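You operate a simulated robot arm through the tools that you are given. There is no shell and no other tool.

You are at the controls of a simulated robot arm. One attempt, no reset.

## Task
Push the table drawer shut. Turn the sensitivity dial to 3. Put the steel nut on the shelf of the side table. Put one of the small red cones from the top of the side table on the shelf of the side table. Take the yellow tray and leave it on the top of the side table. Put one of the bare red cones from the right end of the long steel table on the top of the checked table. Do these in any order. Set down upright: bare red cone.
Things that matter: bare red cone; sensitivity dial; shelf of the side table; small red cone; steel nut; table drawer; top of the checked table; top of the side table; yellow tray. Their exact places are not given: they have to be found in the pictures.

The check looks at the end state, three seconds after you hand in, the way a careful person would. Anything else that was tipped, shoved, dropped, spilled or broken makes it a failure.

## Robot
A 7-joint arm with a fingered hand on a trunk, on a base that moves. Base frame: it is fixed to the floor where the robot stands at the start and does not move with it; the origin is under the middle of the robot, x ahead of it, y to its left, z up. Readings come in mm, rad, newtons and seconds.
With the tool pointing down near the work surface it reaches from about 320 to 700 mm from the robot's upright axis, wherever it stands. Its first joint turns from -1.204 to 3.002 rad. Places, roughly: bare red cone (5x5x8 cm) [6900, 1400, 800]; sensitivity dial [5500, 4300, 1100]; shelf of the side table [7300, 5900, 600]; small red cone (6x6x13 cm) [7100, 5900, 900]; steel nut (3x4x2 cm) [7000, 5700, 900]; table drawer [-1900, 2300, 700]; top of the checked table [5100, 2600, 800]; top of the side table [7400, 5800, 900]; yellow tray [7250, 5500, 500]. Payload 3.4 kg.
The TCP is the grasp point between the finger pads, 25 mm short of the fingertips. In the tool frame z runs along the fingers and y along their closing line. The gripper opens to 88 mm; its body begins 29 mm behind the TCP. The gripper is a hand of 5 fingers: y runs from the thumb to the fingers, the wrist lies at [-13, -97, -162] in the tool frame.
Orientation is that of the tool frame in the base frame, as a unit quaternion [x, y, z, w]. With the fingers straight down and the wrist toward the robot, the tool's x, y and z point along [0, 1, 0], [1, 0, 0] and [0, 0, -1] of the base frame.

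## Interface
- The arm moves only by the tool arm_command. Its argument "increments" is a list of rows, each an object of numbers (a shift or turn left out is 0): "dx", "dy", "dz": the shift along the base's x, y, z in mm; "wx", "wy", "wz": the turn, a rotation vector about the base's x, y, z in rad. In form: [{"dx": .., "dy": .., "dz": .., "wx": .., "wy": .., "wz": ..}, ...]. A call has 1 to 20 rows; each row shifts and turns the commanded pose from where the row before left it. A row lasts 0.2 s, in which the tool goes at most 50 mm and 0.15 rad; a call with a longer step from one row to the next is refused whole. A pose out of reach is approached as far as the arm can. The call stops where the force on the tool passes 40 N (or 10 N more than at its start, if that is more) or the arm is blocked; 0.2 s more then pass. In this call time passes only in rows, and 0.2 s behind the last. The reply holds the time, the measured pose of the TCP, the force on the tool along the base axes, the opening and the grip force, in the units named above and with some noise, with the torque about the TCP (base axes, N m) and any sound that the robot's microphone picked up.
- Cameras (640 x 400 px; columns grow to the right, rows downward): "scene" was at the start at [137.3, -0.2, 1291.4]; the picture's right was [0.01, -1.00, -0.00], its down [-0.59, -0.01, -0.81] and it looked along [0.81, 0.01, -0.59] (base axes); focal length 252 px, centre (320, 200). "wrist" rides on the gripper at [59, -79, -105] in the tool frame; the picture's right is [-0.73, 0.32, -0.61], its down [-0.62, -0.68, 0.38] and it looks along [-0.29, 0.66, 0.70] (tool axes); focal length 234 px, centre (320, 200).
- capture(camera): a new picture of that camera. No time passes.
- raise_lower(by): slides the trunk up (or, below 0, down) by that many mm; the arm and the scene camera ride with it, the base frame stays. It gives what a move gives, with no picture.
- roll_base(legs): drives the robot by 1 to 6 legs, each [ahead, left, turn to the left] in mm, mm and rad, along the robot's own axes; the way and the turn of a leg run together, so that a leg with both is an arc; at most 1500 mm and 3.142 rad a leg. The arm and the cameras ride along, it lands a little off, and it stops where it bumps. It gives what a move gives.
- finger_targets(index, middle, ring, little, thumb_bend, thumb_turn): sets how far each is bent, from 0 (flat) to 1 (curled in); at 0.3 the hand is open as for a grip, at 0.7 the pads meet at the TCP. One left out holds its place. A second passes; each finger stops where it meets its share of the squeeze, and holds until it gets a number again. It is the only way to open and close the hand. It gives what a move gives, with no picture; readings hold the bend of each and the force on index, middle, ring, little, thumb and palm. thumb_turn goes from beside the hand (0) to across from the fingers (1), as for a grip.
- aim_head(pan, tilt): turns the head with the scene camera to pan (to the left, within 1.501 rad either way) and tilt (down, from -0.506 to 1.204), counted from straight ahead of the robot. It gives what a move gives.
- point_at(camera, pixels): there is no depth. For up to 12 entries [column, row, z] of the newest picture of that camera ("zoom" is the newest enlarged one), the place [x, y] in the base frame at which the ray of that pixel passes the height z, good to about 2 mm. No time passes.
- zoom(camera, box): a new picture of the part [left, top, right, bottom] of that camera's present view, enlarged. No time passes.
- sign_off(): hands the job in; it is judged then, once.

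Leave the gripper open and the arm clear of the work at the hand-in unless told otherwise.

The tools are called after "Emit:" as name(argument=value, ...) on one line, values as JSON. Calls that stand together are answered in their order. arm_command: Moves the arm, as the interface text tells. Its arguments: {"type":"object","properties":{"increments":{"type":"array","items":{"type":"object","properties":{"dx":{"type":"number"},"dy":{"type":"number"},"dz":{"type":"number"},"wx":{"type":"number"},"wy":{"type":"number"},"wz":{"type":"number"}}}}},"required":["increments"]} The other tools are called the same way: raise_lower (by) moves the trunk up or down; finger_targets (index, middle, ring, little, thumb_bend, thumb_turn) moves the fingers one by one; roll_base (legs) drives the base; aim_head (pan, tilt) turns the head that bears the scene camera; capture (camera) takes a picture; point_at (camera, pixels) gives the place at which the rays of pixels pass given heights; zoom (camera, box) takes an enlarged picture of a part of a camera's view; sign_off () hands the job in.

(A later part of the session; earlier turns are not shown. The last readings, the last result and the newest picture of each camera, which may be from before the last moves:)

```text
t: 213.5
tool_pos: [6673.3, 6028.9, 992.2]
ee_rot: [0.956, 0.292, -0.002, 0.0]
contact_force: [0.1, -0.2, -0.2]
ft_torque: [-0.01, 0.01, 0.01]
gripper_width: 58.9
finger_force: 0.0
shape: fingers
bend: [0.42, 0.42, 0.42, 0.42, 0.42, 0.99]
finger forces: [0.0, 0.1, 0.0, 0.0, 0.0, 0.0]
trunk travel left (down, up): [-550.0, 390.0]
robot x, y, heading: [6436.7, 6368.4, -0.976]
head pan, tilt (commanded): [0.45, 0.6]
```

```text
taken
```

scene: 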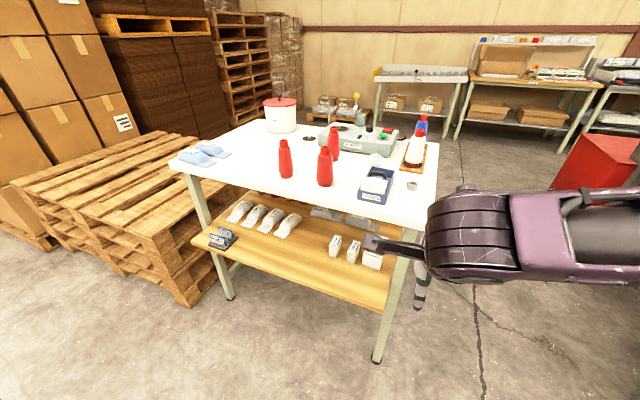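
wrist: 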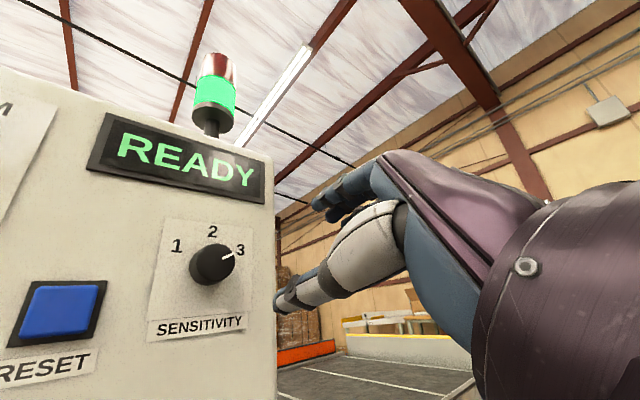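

Excellent view. I zoom twice and measure feet, top and shelf corners.

Emit:
zoom(camera="scene", box=[160, 85, 448, 265])

Emit:
point_at(camera="scene", pixels=[[230, 299, 0], [377, 362, 0], [169, 162, 880], [435, 228, 880], [440, 133, 880], [192, 238, 550], [386, 308, 550], [437, 265, 0], [200, 304, 0], [169, 162, 860], [435, 228, 860], [440, 133, 860]])

```text
2.22 times, centred on (304, 175) of scene
```

zoom: 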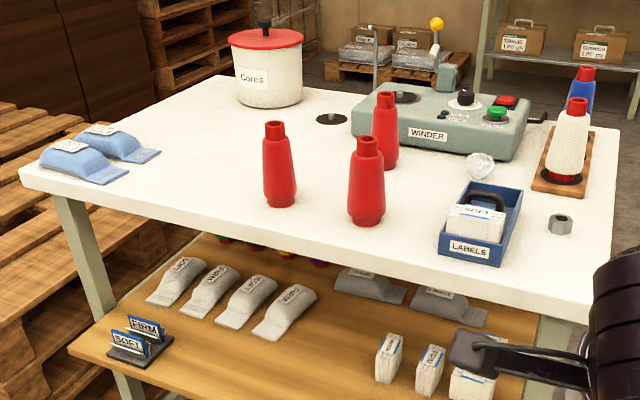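

```text
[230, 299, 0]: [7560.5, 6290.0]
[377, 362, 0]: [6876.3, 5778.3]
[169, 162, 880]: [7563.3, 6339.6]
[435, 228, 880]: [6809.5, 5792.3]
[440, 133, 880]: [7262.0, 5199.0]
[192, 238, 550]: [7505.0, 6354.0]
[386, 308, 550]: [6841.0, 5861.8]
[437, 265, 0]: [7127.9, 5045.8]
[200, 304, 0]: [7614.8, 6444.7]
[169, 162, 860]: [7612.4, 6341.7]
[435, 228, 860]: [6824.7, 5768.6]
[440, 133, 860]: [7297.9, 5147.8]
```

Feet give the table axes u=(0.80,0.60), v=(0.60,-0.80); top surface z≈880. I measure more: shelf height and the objects.

Emit:
point_at(camera="scene", pixels=[[192, 238, 500], [386, 308, 500], [192, 238, 520], [386, 308, 520]])

Emit:
point_at(camera="zoom", pixels=[[560, 232, 880], [560, 212, 900], [280, 200, 880], [367, 218, 880], [385, 165, 880], [300, 330, 540], [200, 340, 540], [330, 370, 540], [480, 250, 880], [332, 119, 880], [100, 175, 880], [560, 185, 880]])

```text
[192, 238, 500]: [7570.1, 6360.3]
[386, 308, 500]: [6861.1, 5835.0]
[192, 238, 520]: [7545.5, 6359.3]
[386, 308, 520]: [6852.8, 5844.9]
```

```text
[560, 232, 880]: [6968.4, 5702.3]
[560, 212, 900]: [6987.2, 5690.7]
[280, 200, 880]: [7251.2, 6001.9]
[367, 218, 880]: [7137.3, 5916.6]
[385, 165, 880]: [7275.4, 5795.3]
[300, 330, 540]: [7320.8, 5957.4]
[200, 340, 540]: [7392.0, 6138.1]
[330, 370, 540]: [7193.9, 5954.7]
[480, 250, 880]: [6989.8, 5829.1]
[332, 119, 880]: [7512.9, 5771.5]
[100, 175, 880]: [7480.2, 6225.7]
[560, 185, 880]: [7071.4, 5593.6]
```

Nut base ≈ (6968,5702), cones A (7251,6002), B (7137,5917), C (7275,5795). Zoom on the nut and on the shelf.

Emit:
zoom(camera="scene", box=[380, 165, 444, 205])

Emit:
zoom(camera="scene", box=[180, 190, 440, 320])

```text
10.00 times, centred on (412, 185) of scene
```

zoom: 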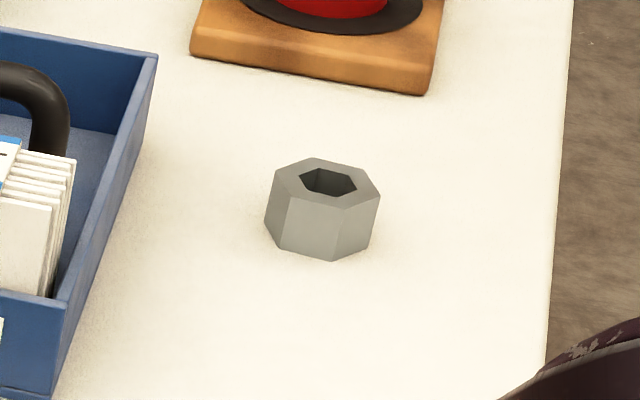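

```text
2.46 times, centred on (310, 255) of scene
```

zoom: 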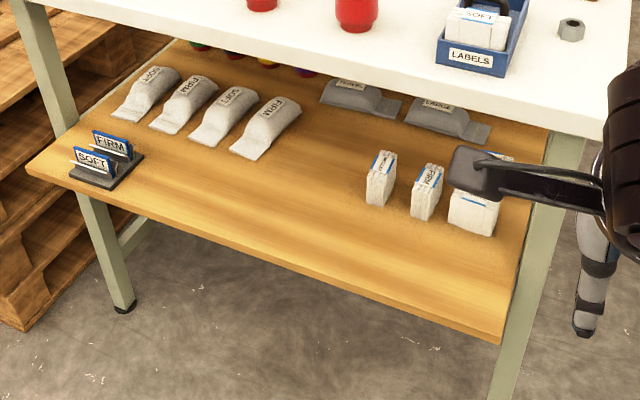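

The nut lies flat (hex ~35 mm, 22 mm tall). The shelf's front strip is free. I raise the trunk 150 mm for clearance and drive to stand before the long side (facing heading -0.93).

Emit:
raise_lower(by=150)

Emit:
roll_base(legs=[[246, 164, 0.046]])

Emit:
finger_targets(index=0.3, middle=0.3, ring=0.3, little=0.3, thumb_bend=0.3)

Emit:
aim_head(pan=0.2, tilt=0.8)

Emit:
capture(camera="scene")

Emit:
capture(camera="wrist")

```text
t: 215.2
tool_pos: [6673.6, 6030.2, 1142.5]
ee_rot: [0.956, 0.292, -0.001, 0.001]
contact_force: [-0.5, -0.3, 0.1]
ft_torque: [0.01, -0.01, -0.04]
gripper_width: 58.9
finger_force: 0.1
shape: fingers
bend: [0.42, 0.42, 0.42, 0.42, 0.42, 0.99]
finger forces: [0.0, 0.1, 0.0, 0.0, 0.1, 0.1]
trunk travel left (down, up): [-700.0, 240.0]
robot x, y, heading: [6434.4, 6371.0, -0.98]
head pan, tilt (commanded): [0.45, 0.6]
```

```text
t: 217.2
tool_pos: [6962.9, 5933.6, 1142.8]
ee_rot: [0.949, 0.315, -0.002, 0.0]
contact_force: [0.3, 0.6, -0.1]
ft_torque: [0.0, -0.03, 0.0]
gripper_width: 58.9
finger_force: 0.1
shape: fingers
bend: [0.42, 0.42, 0.42, 0.42, 0.42, 0.99]
finger forces: [0.1, 0.0, 0.0, 0.1, 0.1, 0.1]
trunk travel left (down, up): [-700.0, 240.0]
robot x, y, heading: [6711.5, 6262.6, -0.929]
head pan, tilt (commanded): [0.45, 0.6]
```

```text
t: 218.2
tool_pos: [6963.4, 5935.2, 1142.2]
ee_rot: [0.949, 0.315, -0.002, 0.0]
contact_force: [-0.1, 0.2, 0.2]
ft_torque: [-0.06, -0.03, -0.04]
gripper_width: 84.5
finger_force: 0.1
shape: fingers
bend: [0.3, 0.3, 0.3, 0.3, 0.3, 0.98]
finger forces: [0.0, 0.0, 0.0, 0.0, 0.0, 0.1]
trunk travel left (down, up): [-700.0, 240.0]
robot x, y, heading: [6711.3, 6263.3, -0.927]
head pan, tilt (commanded): [0.45, 0.6]
```

```text
t: 219.0
tool_pos: [6961.9, 5935.1, 1143.0]
ee_rot: [0.949, 0.316, -0.001, 0.0]
contact_force: [0.8, -0.7, -0.5]
ft_torque: [0.01, 0.0, -0.01]
gripper_width: 84.5
finger_force: 0.0
shape: fingers
bend: [0.3, 0.3, 0.3, 0.3, 0.3, 0.98]
finger forces: [0.1, 0.0, 0.1, 0.1, 0.0, 0.0]
trunk travel left (down, up): [-700.0, 240.0]
robot x, y, heading: [6711.0, 6261.5, -0.928]
head pan, tilt (commanded): [0.201, 0.799]
```

```text
taken
```

scene: 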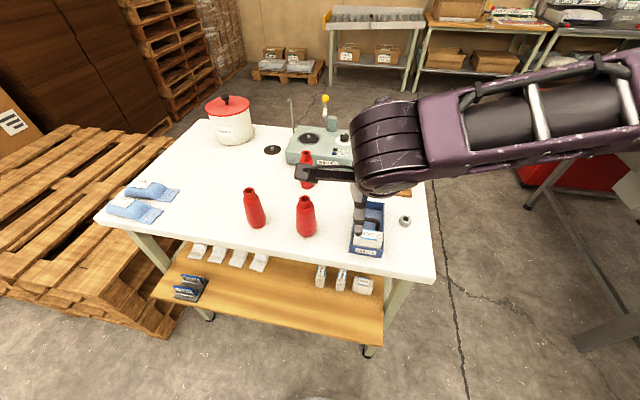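

```text
taken
```

wrist: 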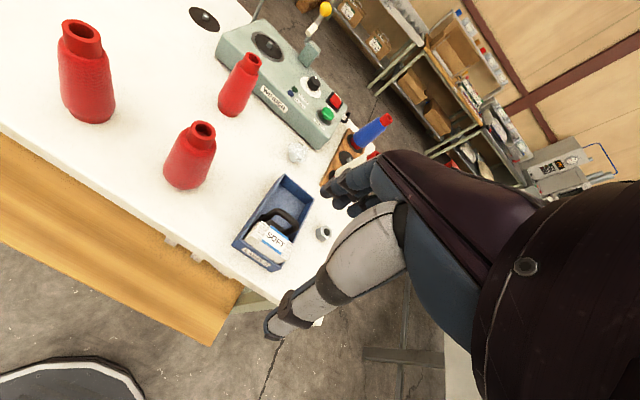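

Nut at scene (404,221), wrist (322,233). I measure it from both cameras.

Emit:
point_at(camera="scene", pixels=[[404, 220, 900], [404, 222, 880], [367, 357, 0], [211, 318, 0], [436, 278, 880], [95, 220, 880]])

Emit:
zoom(camera="wrist", box=[282, 205, 362, 265])

Emit:
point_at(camera="wrist", pixels=[[323, 233, 900], [323, 233, 880]])

```text
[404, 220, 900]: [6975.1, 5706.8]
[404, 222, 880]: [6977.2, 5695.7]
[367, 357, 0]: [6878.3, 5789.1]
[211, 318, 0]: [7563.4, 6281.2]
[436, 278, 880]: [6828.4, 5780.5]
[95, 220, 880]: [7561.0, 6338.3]
```

```text
6.67 times, centred on (322, 235) of wrist
```

zoom: 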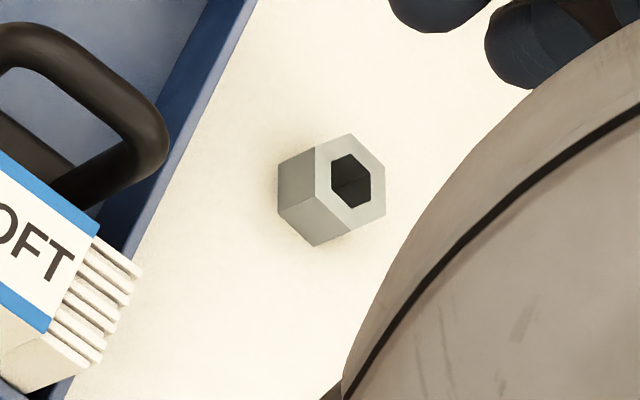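

```text
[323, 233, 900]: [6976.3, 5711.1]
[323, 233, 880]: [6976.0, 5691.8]
```

Nut centre ≈ (6974,5703), base z 880. The label bin is ~30 mm to its left and the wooden block ~33 mm behind, so I pre-close the hand to ~59 mm, go above it (8 mm right of centre), and descend to z≈965 first.

Emit:
finger_targets(index=0.42, middle=0.42, ring=0.42, little=0.42, thumb_bend=0.42)

Emit:
arm_command(increments=[{"dx": 0.75, "dy": -29.6}, {"dx": 0.75, "dy": -29.6}, {"dx": 0.75, "dy": -29.6}, {"dx": 0.75, "dy": -29.6}, {"dx": 0.75, "dy": -29.6}, {"dx": 0.75, "dy": -29.6}, {"dx": 0.75, "dy": -29.6}, {"dx": 0.75, "dy": -29.6}, {"dz": -30}, {"dz": -30}, {"dz": -30}, {"dz": -30}, {"dz": -30}, {"dz": -28}])

Emit:
capture(camera="wrist")

Emit:
capture(camera="scene")

```text
t: 220.0
tool_pos: [6963.9, 5934.4, 1142.0]
ee_rot: [0.949, 0.314, -0.002, 0.0]
contact_force: [-0.4, 0.0, 0.4]
ft_torque: [0.01, 0.0, -0.01]
gripper_width: 59.5
finger_force: 0.1
shape: fingers
bend: [0.42, 0.42, 0.42, 0.42, 0.42, 0.99]
finger forces: [0.0, 0.0, 0.0, 0.1, 0.1, 0.0]
trunk travel left (down, up): [-700.0, 240.0]
robot x, y, heading: [6709.6, 6260.8, -0.925]
head pan, tilt (commanded): [0.201, 0.799]
```

```text
t: 223.0
tool_pos: [6969.0, 5697.6, 963.8]
ee_rot: [0.949, 0.314, -0.002, 0.001]
contact_force: [-0.4, -0.1, -0.7]
ft_torque: [0.01, 0.01, -0.01]
gripper_width: 59.7
finger_force: 0.0
shape: fingers
bend: [0.42, 0.42, 0.42, 0.42, 0.42, 0.99]
finger forces: [0.1, 0.1, 0.1, 0.1, 0.0, 0.1]
trunk travel left (down, up): [-700.0, 240.0]
robot x, y, heading: [6711.5, 6261.7, -0.928]
head pan, tilt (commanded): [0.201, 0.799]
```

```text
taken
```

wrist: 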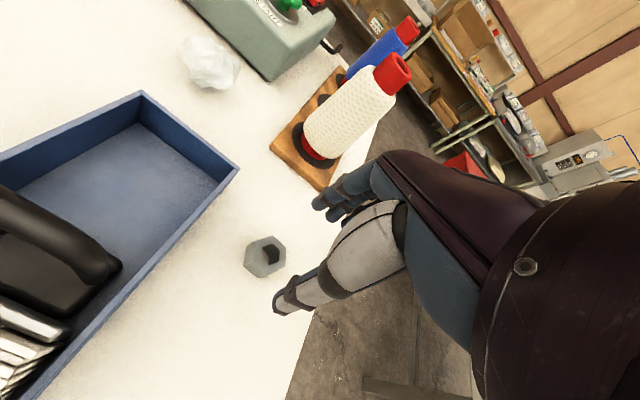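

```text
taken
```

scene: 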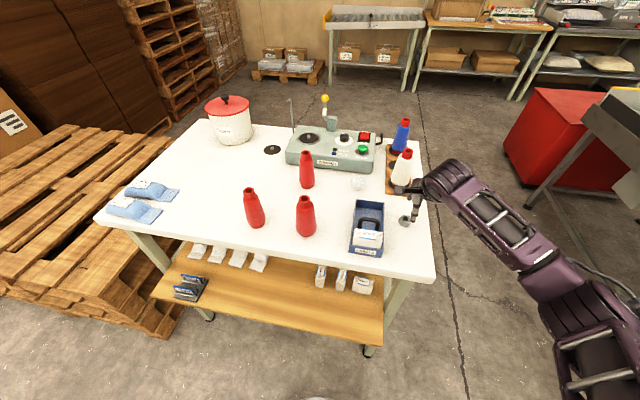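

The hand is above the nut. I verify the nut's place in this closer view.

Emit:
zoom(camera="wrist", box=[200, 180, 360, 320])

Emit:
point_at(camera="wrist", pixels=[[272, 253, 902], [262, 262, 880], [266, 257, 891]])

Emit:
zoom(camera="scene", box=[370, 140, 460, 240])

```text
2.86 times, centred on (280, 250) of wrist
```

zoom: 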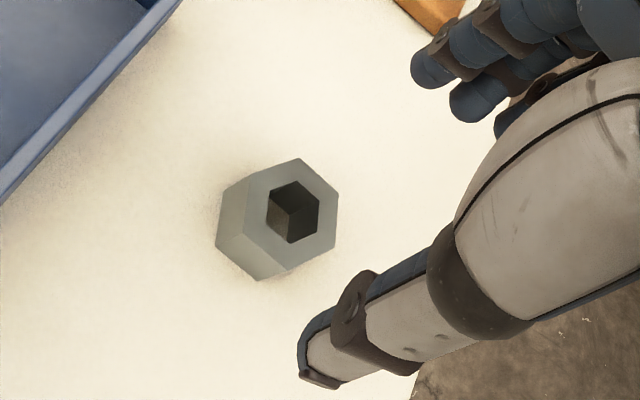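

```text
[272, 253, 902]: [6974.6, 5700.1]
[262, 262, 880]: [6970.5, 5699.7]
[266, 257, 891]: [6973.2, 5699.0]
```

```text
4.00 times, centred on (415, 190) of scene
```

zoom: 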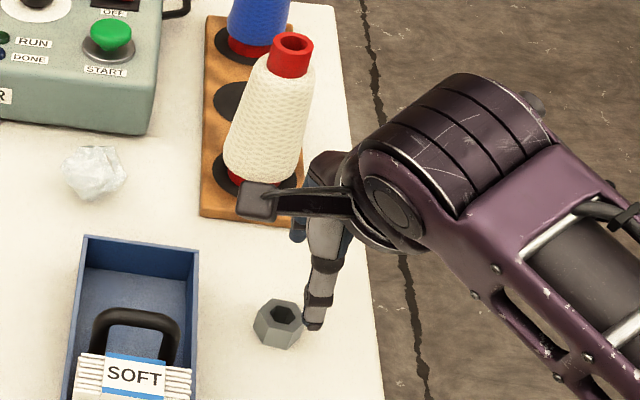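

Aligned within ~5 mm. I descend 54 mm in small steps, watching for contact.

Emit:
arm_command(increments=[{"dz": -14}, {"dz": -14}, {"dz": -13}, {"dz": -12}])

Emit:
zoom(camera="wrist", box=[200, 160, 400, 320])

```text
t: 224.0
tool_pos: [6969.3, 5697.8, 911.0]
ee_rot: [0.949, 0.315, -0.002, 0.001]
contact_force: [0.9, 0.2, 0.4]
ft_torque: [0.03, -0.01, -0.03]
gripper_width: 59.8
finger_force: 0.1
shape: fingers
bend: [0.42, 0.42, 0.42, 0.42, 0.42, 0.99]
finger forces: [0.0, 0.1, 0.0, 0.0, 0.0, 0.1]
trunk travel left (down, up): [-700.0, 240.0]
robot x, y, heading: [6710.7, 6264.7, -0.933]
head pan, tilt (commanded): [0.201, 0.799]
```

```text
2.50 times, centred on (300, 240) of wrist
```

zoom: 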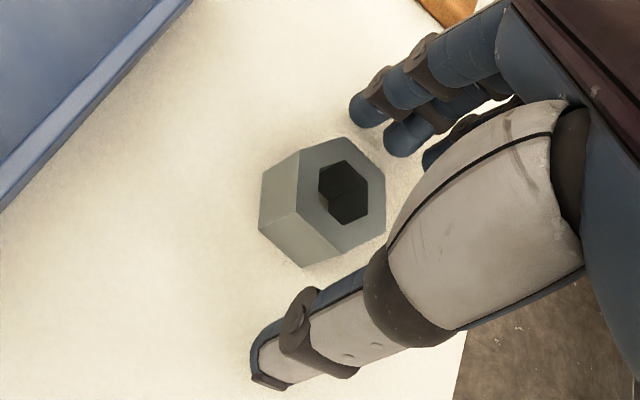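

The nut is right between thumb and fingers. I lower 3 mm more and close.

Emit:
arm_command(increments=[{"dz": -3}])

Emit:
finger_targets(index=0.62, middle=0.62, ring=0.62, little=0.62, thumb_bend=0.62)

Emit:
zoom(camera="wrist", box=[200, 160, 400, 320])

```text
t: 224.4
tool_pos: [6970.1, 5698.3, 908.2]
ee_rot: [0.949, 0.315, -0.001, 0.0]
contact_force: [-0.4, 0.1, 0.4]
ft_torque: [-0.04, 0.02, 0.04]
gripper_width: 59.5
finger_force: 0.1
shape: fingers
bend: [0.42, 0.42, 0.42, 0.42, 0.42, 0.99]
finger forces: [0.1, 0.4, 0.0, 0.0, 0.0, 0.0]
trunk travel left (down, up): [-700.0, 240.0]
robot x, y, heading: [6708.1, 6261.0, -0.93]
head pan, tilt (commanded): [0.201, 0.799]
```

```text
t: 225.4
tool_pos: [6969.5, 5697.8, 909.3]
ee_rot: [0.949, 0.315, -0.002, 0.0]
contact_force: [-0.7, 1.2, 0.5]
ft_torque: [0.03, -0.01, -0.03]
gripper_width: 23.1
finger_force: 2.8
shape: fingers
bend: [0.58, 0.62, 0.62, 0.62, 0.59, 1.0]
finger forces: [1.9, 0.0, 0.1, 0.0, 2.0, 0.0]
trunk travel left (down, up): [-700.0, 240.0]
robot x, y, heading: [6708.7, 6262.0, -0.927]
head pan, tilt (commanded): [0.201, 0.799]
```

```text
2.50 times, centred on (300, 240) of wrist
```

zoom: 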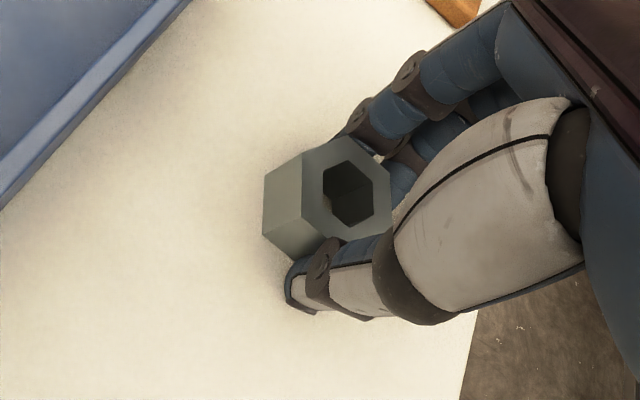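

Only index and thumb touch it, near its right side. I reopen, shift 14 mm left (+u) so that two fingers bear on it, and close again.

Emit:
finger_targets(index=0.42, middle=0.42, ring=0.42, little=0.42, thumb_bend=0.42)

Emit:
arm_command(increments=[{"dx": 5.6, "dy": 4.2}, {"dx": 5.6, "dy": 4.2}])

Emit:
zoom(camera="wrist", box=[200, 160, 400, 320])

```text
t: 226.4
tool_pos: [6969.7, 5697.6, 909.5]
ee_rot: [0.949, 0.315, -0.002, 0.001]
contact_force: [0.4, -0.6, 0.9]
ft_torque: [-0.04, 0.02, -0.01]
gripper_width: 58.3
finger_force: 0.1
shape: fingers
bend: [0.42, 0.42, 0.42, 0.42, 0.42, 0.99]
finger forces: [0.0, 0.4, 0.0, 0.0, 0.1, 0.0]
trunk travel left (down, up): [-700.0, 240.0]
robot x, y, heading: [6710.0, 6258.2, -0.93]
head pan, tilt (commanded): [0.201, 0.799]
```

```text
t: 227.0
tool_pos: [6981.2, 5705.8, 908.8]
ee_rot: [0.949, 0.314, -0.002, 0.001]
contact_force: [0.8, 0.0, -0.2]
ft_torque: [-0.01, 0.02, 0.0]
gripper_width: 58.7
finger_force: 0.1
shape: fingers
bend: [0.42, 0.42, 0.42, 0.42, 0.42, 0.99]
finger forces: [0.0, 0.0, 0.0, 0.0, 0.1, 0.0]
trunk travel left (down, up): [-700.0, 240.0]
robot x, y, heading: [6708.9, 6263.5, -0.928]
head pan, tilt (commanded): [0.201, 0.799]
```

```text
2.50 times, centred on (300, 240) of wrist
```

zoom: 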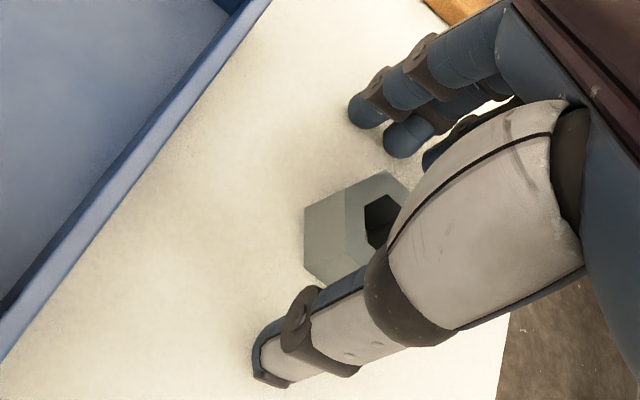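

Better centred. Close again.

Emit:
finger_targets(index=0.65, middle=0.65, ring=0.65, little=0.65, thumb_bend=0.65)

Emit:
zoom(camera="wrist", box=[200, 160, 400, 320])

```text
t: 228.0
tool_pos: [6981.2, 5706.0, 909.0]
ee_rot: [0.949, 0.315, 0.0, 0.001]
contact_force: [-0.1, 0.5, 0.2]
ft_torque: [-0.04, -0.02, 0.01]
gripper_width: 15.8
finger_force: 4.3
shape: fingers
bend: [0.64, 0.61, 0.64, 0.65, 0.6, 1.0]
finger forces: [0.4, 3.5, 0.4, 0.1, 3.8, 0.0]
trunk travel left (down, up): [-700.0, 240.0]
robot x, y, heading: [6711.9, 6264.4, -0.927]
head pan, tilt (commanded): [0.201, 0.799]
```

```text
2.50 times, centred on (300, 240) of wrist
```

zoom: 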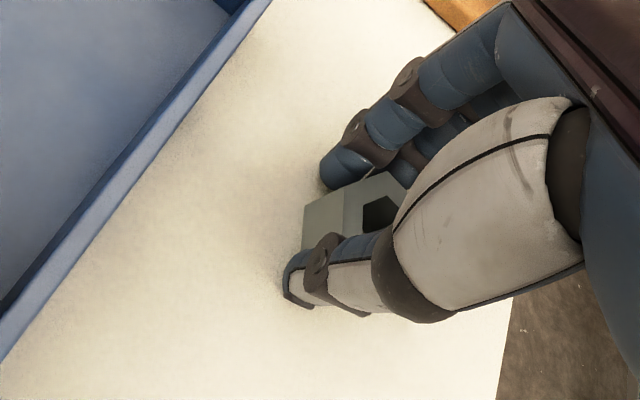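

Now middle finger and thumb grip with ~3.6 N, index and ring touching. I lift 40 mm and check.

Emit:
arm_command(increments=[{"dz": 10}, {"dz": 15}, {"dz": 15}])

Emit:
capture(camera="wrist")

Emit:
zoom(camera="scene", box=[370, 140, 460, 240])

```text
t: 228.8
tool_pos: [6980.1, 5706.7, 949.4]
ee_rot: [0.949, 0.315, -0.001, 0.001]
contact_force: [0.0, 0.6, -1.0]
ft_torque: [0.0, -0.04, 0.01]
gripper_width: 15.9
finger_force: 3.8
shape: fingers
bend: [0.64, 0.61, 0.64, 0.65, 0.6, 1.0]
finger forces: [0.4, 3.2, 0.4, 0.1, 3.9, 0.0]
trunk travel left (down, up): [-700.0, 240.0]
robot x, y, heading: [6711.8, 6262.6, -0.926]
head pan, tilt (commanded): [0.201, 0.799]
```

```text
taken
```

wrist: 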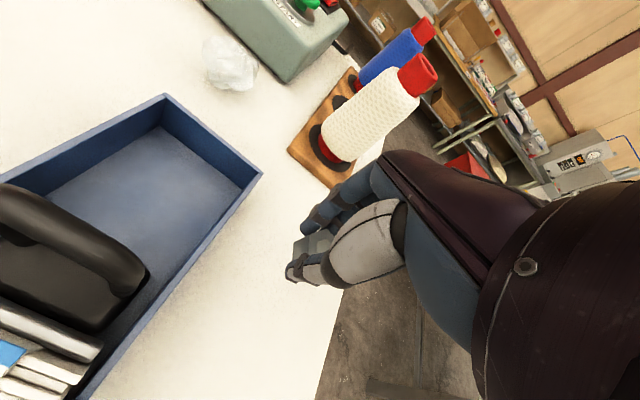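

```text
4.00 times, centred on (415, 190) of scene
```

zoom: 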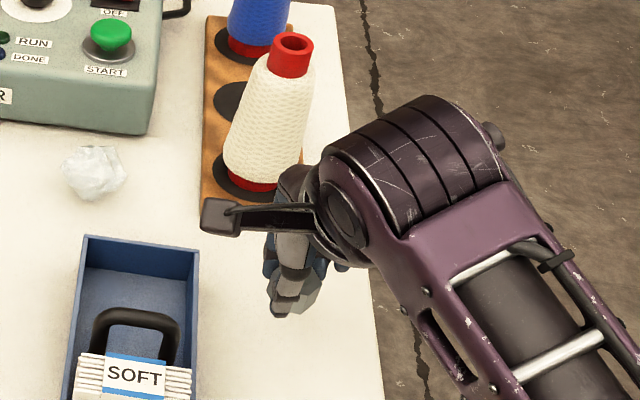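

The nut is held. I lift it higher, draw back over the table edge, and back the base off.

Emit:
arm_command(increments=[{"dz": 30}, {"dz": 30}, {"dz": 30}, {"dz": 30}, {"dz": 30}, {"dx": -18, "dy": 24}, {"dx": -18, "dy": 24}, {"dx": -18, "dy": 24}, {"dx": -18, "dy": 24}, {"dx": -18, "dy": 24}, {"dx": -18, "dy": 24}, {"dx": -18, "dy": 24}])

Emit:
roll_base(legs=[[-280, 0, 0]])

Emit:
raise_lower(by=-420)

Emit:
aim_head(pan=0.4, tilt=0.5)

Emit:
capture(camera="scene")

Emit:
capture(camera="wrist")

```text
t: 231.4
tool_pos: [6855.7, 5874.8, 1098.1]
ee_rot: [0.949, 0.314, -0.002, 0.001]
contact_force: [0.0, -0.1, -0.7]
ft_torque: [-0.05, 0.0, 0.01]
gripper_width: 16.1
finger_force: 4.4
shape: fingers
bend: [0.64, 0.61, 0.64, 0.65, 0.6, 1.0]
finger forces: [0.4, 3.1, 0.3, 0.0, 3.5, 0.0]
trunk travel left (down, up): [-700.0, 240.0]
robot x, y, heading: [6710.3, 6267.4, -0.933]
head pan, tilt (commanded): [0.201, 0.799]
```

```text
t: 233.4
tool_pos: [6689.2, 6101.3, 1099.8]
ee_rot: [0.948, 0.318, -0.001, 0.0]
contact_force: [-0.3, 0.0, -0.8]
ft_torque: [0.02, -0.04, 0.0]
gripper_width: 15.8
finger_force: 3.4
shape: fingers
bend: [0.64, 0.61, 0.64, 0.65, 0.6, 1.0]
finger forces: [0.3, 3.0, 0.4, 0.0, 3.6, 0.1]
trunk travel left (down, up): [-700.0, 240.0]
robot x, y, heading: [6544.3, 6490.7, -0.922]
head pan, tilt (commanded): [0.201, 0.799]
```

```text
refused: -420 is not a number from -400 to 400
```

```text
t: 234.2
tool_pos: [6688.9, 6100.2, 1099.2]
ee_rot: [0.948, 0.317, 0.0, 0.0]
contact_force: [0.1, 0.2, -0.2]
ft_torque: [0.01, 0.02, 0.04]
gripper_width: 15.9
finger_force: 3.5
shape: fingers
bend: [0.64, 0.61, 0.64, 0.65, 0.6, 1.0]
finger forces: [0.5, 3.2, 0.5, 0.0, 3.6, 0.0]
trunk travel left (down, up): [-700.0, 240.0]
robot x, y, heading: [6541.4, 6488.6, -0.922]
head pan, tilt (commanded): [0.4, 0.499]
```

```text
taken
```

scene: 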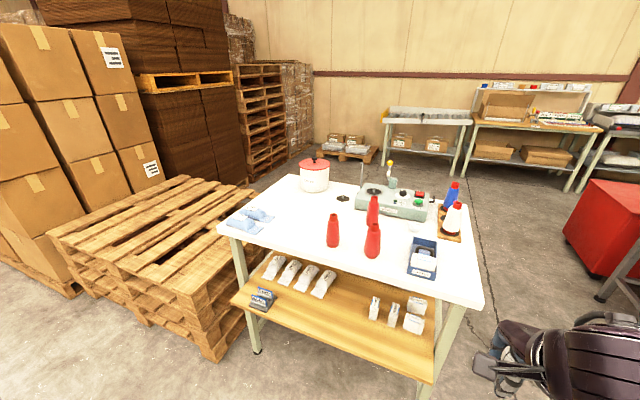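

```text
taken
```

wrist: 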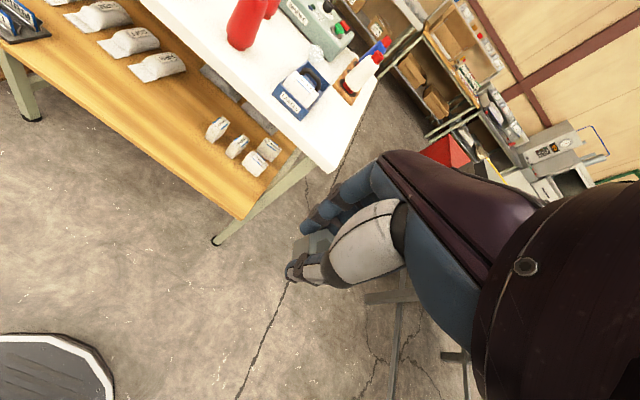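

I use both views to triangulate the shelf height: its right front corner is at wrist (243,218). Zoom on the scene view of it.

Emit:
zoom(camera="scene", box=[220, 250, 476, 400])

Emit:
point_at(camera="wrist", pixels=[[243, 219, 500], [243, 219, 550], [213, 143, 500], [213, 143, 550], [252, 174, 500], [252, 174, 550]])

Emit:
zoom(camera="wrist", box=[60, 60, 320, 240])

```text
2.50 times, centred on (348, 325) of scene
```

zoom: 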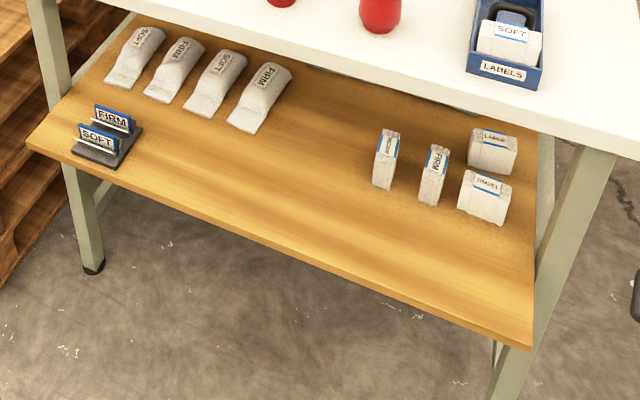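

```text
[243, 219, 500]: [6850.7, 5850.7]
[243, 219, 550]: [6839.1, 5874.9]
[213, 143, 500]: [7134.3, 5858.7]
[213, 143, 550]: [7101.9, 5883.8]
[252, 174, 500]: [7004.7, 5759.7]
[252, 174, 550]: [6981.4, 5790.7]
```

```text
2.22 times, centred on (190, 150) of wrist
```

zoom: 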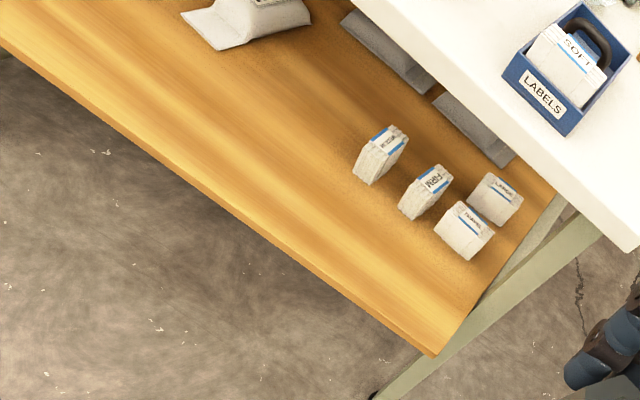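

Emit:
point_at(camera="zoom", pixels=[[434, 352, 500], [434, 352, 550], [434, 352, 600], [399, 219, 500], [399, 219, 550], [454, 255, 500], [454, 255, 550], [365, 182, 550]])

Emit:
point_at(camera="scene", pixels=[[433, 382, 500], [433, 382, 550], [433, 382, 600], [412, 333, 500], [412, 333, 550], [231, 302, 500], [231, 302, 550], [231, 302, 600]])

```text
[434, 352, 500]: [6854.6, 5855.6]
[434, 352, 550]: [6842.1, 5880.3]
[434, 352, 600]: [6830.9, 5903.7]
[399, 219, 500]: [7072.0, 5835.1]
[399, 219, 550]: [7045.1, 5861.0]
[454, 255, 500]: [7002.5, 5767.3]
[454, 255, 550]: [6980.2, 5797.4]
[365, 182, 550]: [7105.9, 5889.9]
```

```text
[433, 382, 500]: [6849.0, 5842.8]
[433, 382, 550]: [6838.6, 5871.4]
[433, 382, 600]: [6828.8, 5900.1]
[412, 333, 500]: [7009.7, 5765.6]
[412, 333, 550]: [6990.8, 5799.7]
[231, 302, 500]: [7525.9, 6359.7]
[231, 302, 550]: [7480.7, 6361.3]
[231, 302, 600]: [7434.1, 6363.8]
```

Consistency of leg and shelf lines suggests the shelf is at z≈560 and juts ~60 mm beyond the tabletop, with a free strip ~130 mm deep. I lower the trunk so the hand is between shelf and top heights.

Emit:
raise_lower(by=-400)

Emit:
capture(camera="scene")

Emit:
capture(camera="wrist")

```text
t: 238.0
tool_pos: [6690.0, 6100.8, 698.3]
ee_rot: [0.948, 0.317, -0.002, 0.0]
contact_force: [0.0, -0.4, -0.4]
ft_torque: [-0.01, 0.02, 0.02]
gripper_width: 15.8
finger_force: 3.7
shape: fingers
bend: [0.64, 0.61, 0.64, 0.65, 0.6, 1.0]
finger forces: [0.5, 3.1, 0.3, 0.1, 3.6, 0.1]
trunk travel left (down, up): [-300.0, 640.0]
robot x, y, heading: [6538.2, 6490.1, -0.92]
head pan, tilt (commanded): [0.4, 0.499]
```

```text
taken
```

scene: 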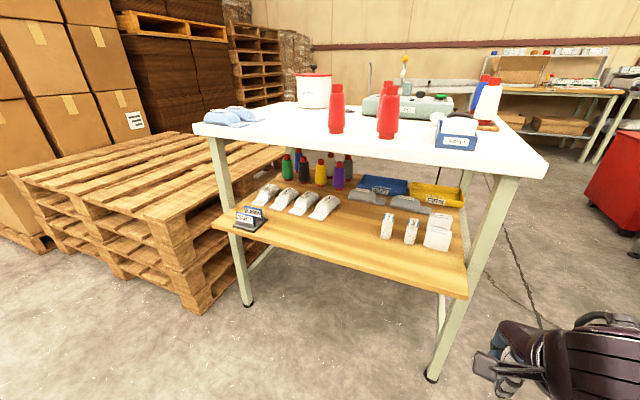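

```text
taken
```

wrist: 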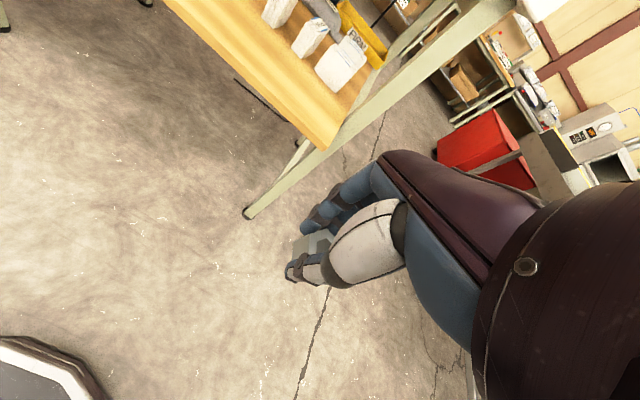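

This lower viewpoint gives a good vertical baseline. I zoom on the shelf.

Emit:
zoom(camera="scene", box=[200, 140, 500, 310])

Emit:
point_at(camera="scene", pixels=[[467, 295, 500], [467, 295, 550], [467, 295, 600], [212, 225, 500], [212, 225, 550], [212, 225, 600], [434, 246, 550], [385, 237, 550]])

```text
2.13 times, centred on (350, 225) of scene
```

zoom: 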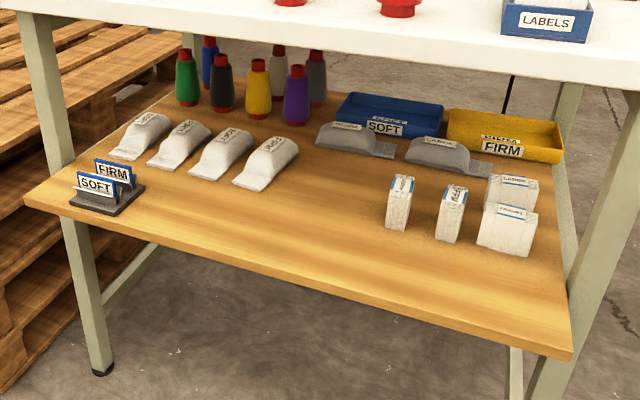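

```text
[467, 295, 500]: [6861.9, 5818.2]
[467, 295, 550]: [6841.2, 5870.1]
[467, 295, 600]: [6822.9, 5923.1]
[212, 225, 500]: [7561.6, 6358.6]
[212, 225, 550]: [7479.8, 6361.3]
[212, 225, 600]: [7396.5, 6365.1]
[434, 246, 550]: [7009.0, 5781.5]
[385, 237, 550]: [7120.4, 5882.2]
```

The shelf surface is at z≈550 (front corners (6840,5871) and (7480,6361)). I drive 250 ahead and 168 left so the hand is just in front of the shelf, then lower the trunk 50 mm.

Emit:
roll_base(legs=[[251, 168, 0]])

Emit:
raise_lower(by=-50)

Emit:
capture(camera="wrist")

Emit:
capture(camera="scene")

```text
t: 240.1
tool_pos: [6973.8, 6001.3, 698.8]
ee_rot: [0.949, 0.316, -0.002, 0.001]
contact_force: [-0.4, 0.2, 0.2]
ft_torque: [0.02, 0.01, 0.01]
gripper_width: 15.8
finger_force: 4.0
shape: fingers
bend: [0.64, 0.61, 0.64, 0.65, 0.6, 1.0]
finger forces: [0.3, 3.1, 0.4, 0.0, 3.6, 0.0]
trunk travel left (down, up): [-300.0, 640.0]
robot x, y, heading: [6825.9, 6387.7, -0.929]
head pan, tilt (commanded): [0.4, 0.499]
```

```text
t: 241.0
tool_pos: [6973.6, 6000.8, 647.8]
ee_rot: [0.949, 0.317, -0.002, 0.0]
contact_force: [-1.0, 0.0, -1.0]
ft_torque: [-0.01, 0.04, 0.03]
gripper_width: 16.1
finger_force: 3.6
shape: fingers
bend: [0.64, 0.61, 0.64, 0.65, 0.6, 1.0]
finger forces: [0.3, 3.2, 0.4, 0.0, 3.6, 0.0]
trunk travel left (down, up): [-250.0, 690.0]
robot x, y, heading: [6824.4, 6392.2, -0.925]
head pan, tilt (commanded): [0.4, 0.499]
```

```text
taken
```

wrist: 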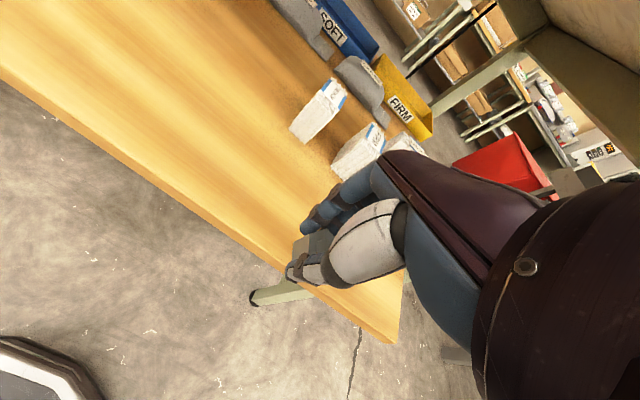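

```text
taken
```

scene: 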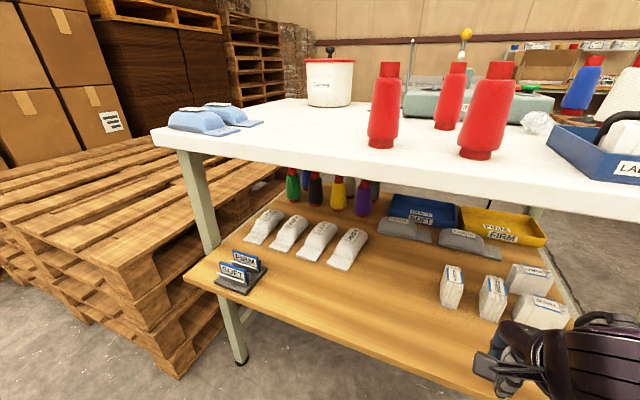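

I move the hand under the top's edge to u≈310, v≈0 (92.7, -27.6), then check.

Emit:
arm_command(increments=[{"dx": 23.2, "dy": -6.9}, {"dx": 23.2, "dy": -6.9}, {"dx": 23.2, "dy": -6.9}, {"dx": 23.2, "dy": -6.9}])

Emit:
capture(camera="wrist")

Emit:
capture(camera="scene")

```text
t: 242.0
tool_pos: [7066.4, 5974.7, 647.5]
ee_rot: [0.949, 0.316, -0.002, 0.0]
contact_force: [0.0, -0.4, -1.1]
ft_torque: [0.0, -0.03, -0.04]
gripper_width: 16.1
finger_force: 3.8
shape: fingers
bend: [0.64, 0.61, 0.64, 0.65, 0.6, 1.0]
finger forces: [0.4, 3.1, 0.5, 0.1, 3.5, 0.0]
trunk travel left (down, up): [-250.0, 690.0]
robot x, y, heading: [6830.9, 6389.4, -0.928]
head pan, tilt (commanded): [0.4, 0.499]
```

```text
taken
```

wrist: 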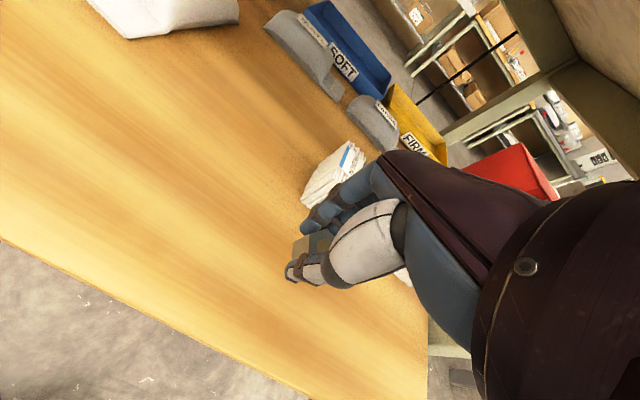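

```text
taken
```

scene: 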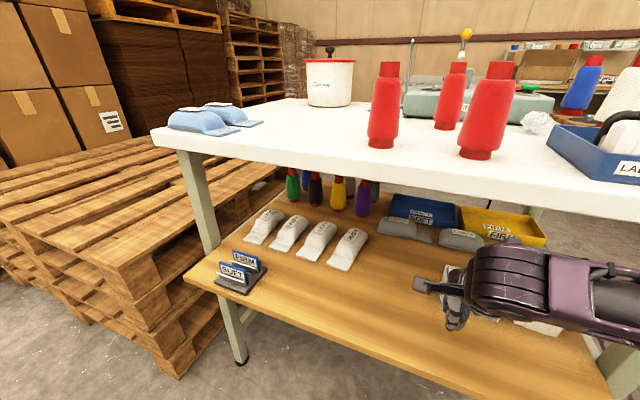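

I shift 40 mm further left, away from the label stack, then lower to just above the shelf.

Emit:
arm_command(increments=[{"dx": 16, "dy": 12}, {"dx": 16, "dy": 12}, {"dz": -14}, {"dz": -14}, {"dz": -14}, {"dz": -12}])

Emit:
zoom(camera="wrist", box=[180, 120, 420, 300])

```text
t: 243.4
tool_pos: [7098.9, 5996.5, 593.7]
ee_rot: [0.949, 0.317, -0.002, 0.0]
contact_force: [-0.2, 0.9, -0.5]
ft_torque: [-0.02, -0.03, 0.04]
gripper_width: 15.7
finger_force: 4.1
shape: fingers
bend: [0.64, 0.61, 0.64, 0.65, 0.6, 1.0]
finger forces: [0.5, 3.1, 0.5, 0.0, 3.5, 0.1]
trunk travel left (down, up): [-250.0, 690.0]
robot x, y, heading: [6830.6, 6387.8, -0.923]
head pan, tilt (commanded): [0.4, 0.499]
```

```text
2.22 times, centred on (300, 210) of wrist
```

zoom: 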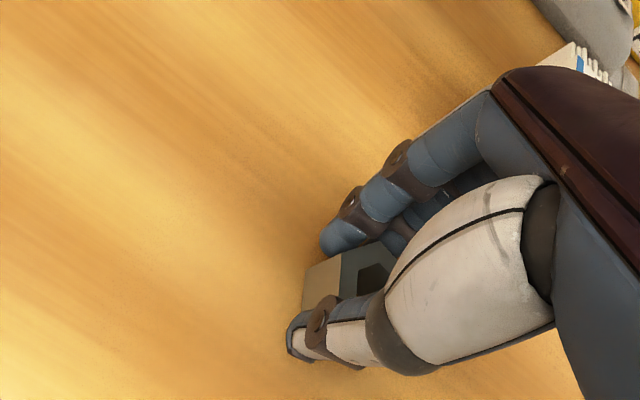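

Close above the shelf. Lower in 3 mm steps.

Emit:
arm_command(increments=[{"dz": -3}, {"dz": -3}, {"dz": -3}, {"dz": -3}])

```text
t: 244.4
tool_pos: [7098.6, 5997.6, 587.2]
ee_rot: [0.948, 0.318, 0.003, 0.006]
contact_force: [-0.4, -3.1, 39.0]
ft_torque: [0.11, 0.2, 0.01]
gripper_width: 15.6
finger_force: 22.5
shape: fingers
bend: [0.64, 0.59, 0.65, 0.65, 0.62, 1.0]
finger forces: [0.5, 17.1, 0.8, 0.0, 26.0, 0.0]
trunk travel left (down, up): [-250.0, 690.0]
robot x, y, heading: [6825.1, 6390.9, -0.927]
head pan, tilt (commanded): [0.4, 0.499]
```

Contact (39 N): the shelf is at z≈559. I ease up 3 mm and open the fingers.

Emit:
arm_command(increments=[{"dz": 3}])

Emit:
finger_targets(index=0.45, middle=0.45, ring=0.45, little=0.45, thumb_bend=0.45)

Emit:
zoom(camera="wrist", box=[180, 120, 420, 300])

```text
t: 244.8
tool_pos: [7098.3, 5998.6, 587.7]
ee_rot: [0.949, 0.316, 0.0, 0.004]
contact_force: [4.0, -6.1, 32.0]
ft_torque: [-0.26, -0.09, 0.02]
gripper_width: 15.1
finger_force: 17.8
shape: fingers
bend: [0.64, 0.58, 0.64, 0.65, 0.63, 1.0]
finger forces: [1.0, 20.6, 1.0, 0.0, 14.2, 0.1]
trunk travel left (down, up): [-250.0, 690.0]
robot x, y, heading: [6823.6, 6393.0, -0.93]
head pan, tilt (commanded): [0.4, 0.499]
```

```text
t: 245.8
tool_pos: [7097.1, 5999.9, 587.1]
ee_rot: [0.949, 0.316, 0.0, 0.002]
contact_force: [-4.0, 8.6, 32.1]
ft_torque: [-0.2, -0.43, 0.07]
gripper_width: 38.3
finger_force: 15.6
shape: fingers
bend: [0.57, 0.47, 0.45, 0.45, 0.45, 0.99]
finger forces: [24.8, 6.5, 0.1, 0.0, 0.1, 0.0]
trunk travel left (down, up): [-250.0, 690.0]
robot x, y, heading: [6829.1, 6388.4, -0.924]
head pan, tilt (commanded): [0.4, 0.499]
```

```text
2.22 times, centred on (300, 210) of wrist
```

zoom: 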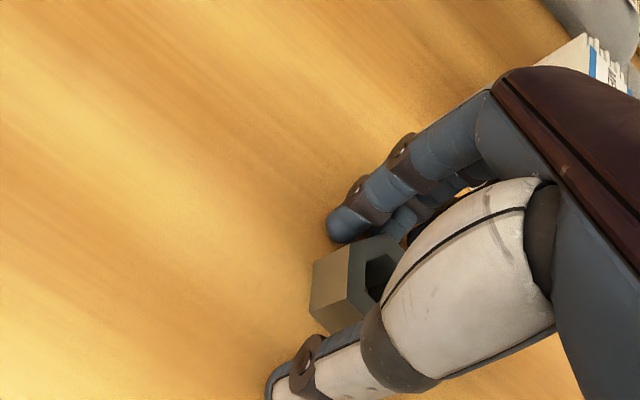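

The index fingertip still presses on something (25 N). I raise 8 mm and open further.

Emit:
arm_command(increments=[{"dz": 4}, {"dz": 4}])

Emit:
finger_targets(index=0.42, middle=0.42, ring=0.42, little=0.42, thumb_bend=0.42)

Emit:
zoom(camera="wrist", box=[180, 120, 420, 300])

```text
t: 246.4
tool_pos: [7099.2, 5997.3, 591.8]
ee_rot: [0.949, 0.316, -0.003, 0.0]
contact_force: [-0.4, 0.5, 0.5]
ft_torque: [0.0, 0.0, 0.01]
gripper_width: 52.0
finger_force: 0.1
shape: fingers
bend: [0.45, 0.45, 0.45, 0.45, 0.45, 0.99]
finger forces: [0.0, 0.0, 0.0, 0.1, 0.0, 0.0]
trunk travel left (down, up): [-250.0, 690.0]
robot x, y, heading: [6828.2, 6387.9, -0.932]
head pan, tilt (commanded): [0.4, 0.499]
```

```text
t: 247.4
tool_pos: [7098.5, 5996.9, 594.2]
ee_rot: [0.949, 0.317, -0.002, 0.001]
contact_force: [1.3, 0.4, 0.0]
ft_torque: [0.02, 0.06, 0.02]
gripper_width: 58.6
finger_force: 0.0
shape: fingers
bend: [0.42, 0.42, 0.42, 0.42, 0.42, 0.99]
finger forces: [0.1, 0.0, 0.0, 0.0, 0.0, 0.1]
trunk travel left (down, up): [-250.0, 690.0]
robot x, y, heading: [6827.8, 6388.6, -0.925]
head pan, tilt (commanded): [0.4, 0.499]
```

```text
2.22 times, centred on (300, 210) of wrist
```

zoom: 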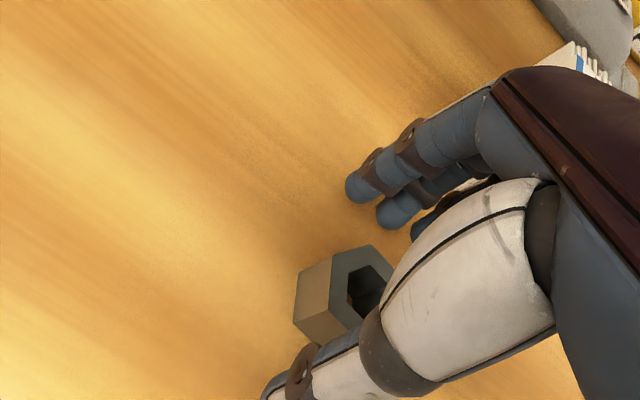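

The nut is free and flat on the shelf. I raise the hand 55 mm and look.

Emit:
arm_command(increments=[{"dz": 14}, {"dz": 14}, {"dz": 14}, {"dz": 14}])

Emit:
capture(camera="wrist")

```text
t: 248.4
tool_pos: [7098.8, 5999.0, 650.4]
ee_rot: [0.949, 0.316, 0.0, 0.0]
contact_force: [0.0, -0.8, -0.7]
ft_torque: [0.02, 0.01, -0.01]
gripper_width: 58.5
finger_force: 0.1
shape: fingers
bend: [0.42, 0.42, 0.42, 0.42, 0.42, 0.99]
finger forces: [0.1, 0.1, 0.0, 0.1, 0.0, 0.0]
trunk travel left (down, up): [-250.0, 690.0]
robot x, y, heading: [6825.8, 6386.9, -0.923]
head pan, tilt (commanded): [0.4, 0.499]
```

```text
taken
```

wrist: 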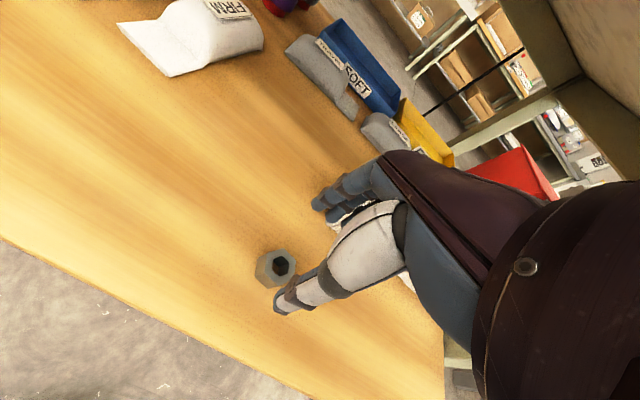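

The nut lies safely at about u=350. I measure the free spot for the cone to its left (gray FIRM weight's front at wrist (160,75)).

Emit:
point_at(camera="wrist", pixels=[[168, 76, 560], [118, 24, 560], [274, 270, 560], [60, 180, 560], [5, 240, 560], [120, 180, 560], [262, 55, 560]])

Emit:
arm_command(increments=[{"dx": -18, "dy": 24}, {"dx": -18, "dy": 24}, {"dx": -18, "dy": 24}, {"dx": -12, "dy": 16}])

```text
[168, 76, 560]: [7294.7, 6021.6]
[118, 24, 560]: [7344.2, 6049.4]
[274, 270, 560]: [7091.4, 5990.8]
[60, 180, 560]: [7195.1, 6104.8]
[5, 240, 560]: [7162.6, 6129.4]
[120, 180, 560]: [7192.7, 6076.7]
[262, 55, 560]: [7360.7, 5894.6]
```

```text
t: 249.4
tool_pos: [7031.2, 6085.6, 646.8]
ee_rot: [0.949, 0.315, -0.002, 0.0]
contact_force: [0.7, -0.4, 0.0]
ft_torque: [-0.01, 0.02, -0.01]
gripper_width: 58.5
finger_force: 0.2
shape: fingers
bend: [0.42, 0.42, 0.42, 0.42, 0.42, 0.99]
finger forces: [0.1, 0.0, 0.0, 0.0, 0.0, 0.1]
trunk travel left (down, up): [-250.0, 690.0]
robot x, y, heading: [6829.4, 6392.4, -0.928]
head pan, tilt (commanded): [0.4, 0.499]
```

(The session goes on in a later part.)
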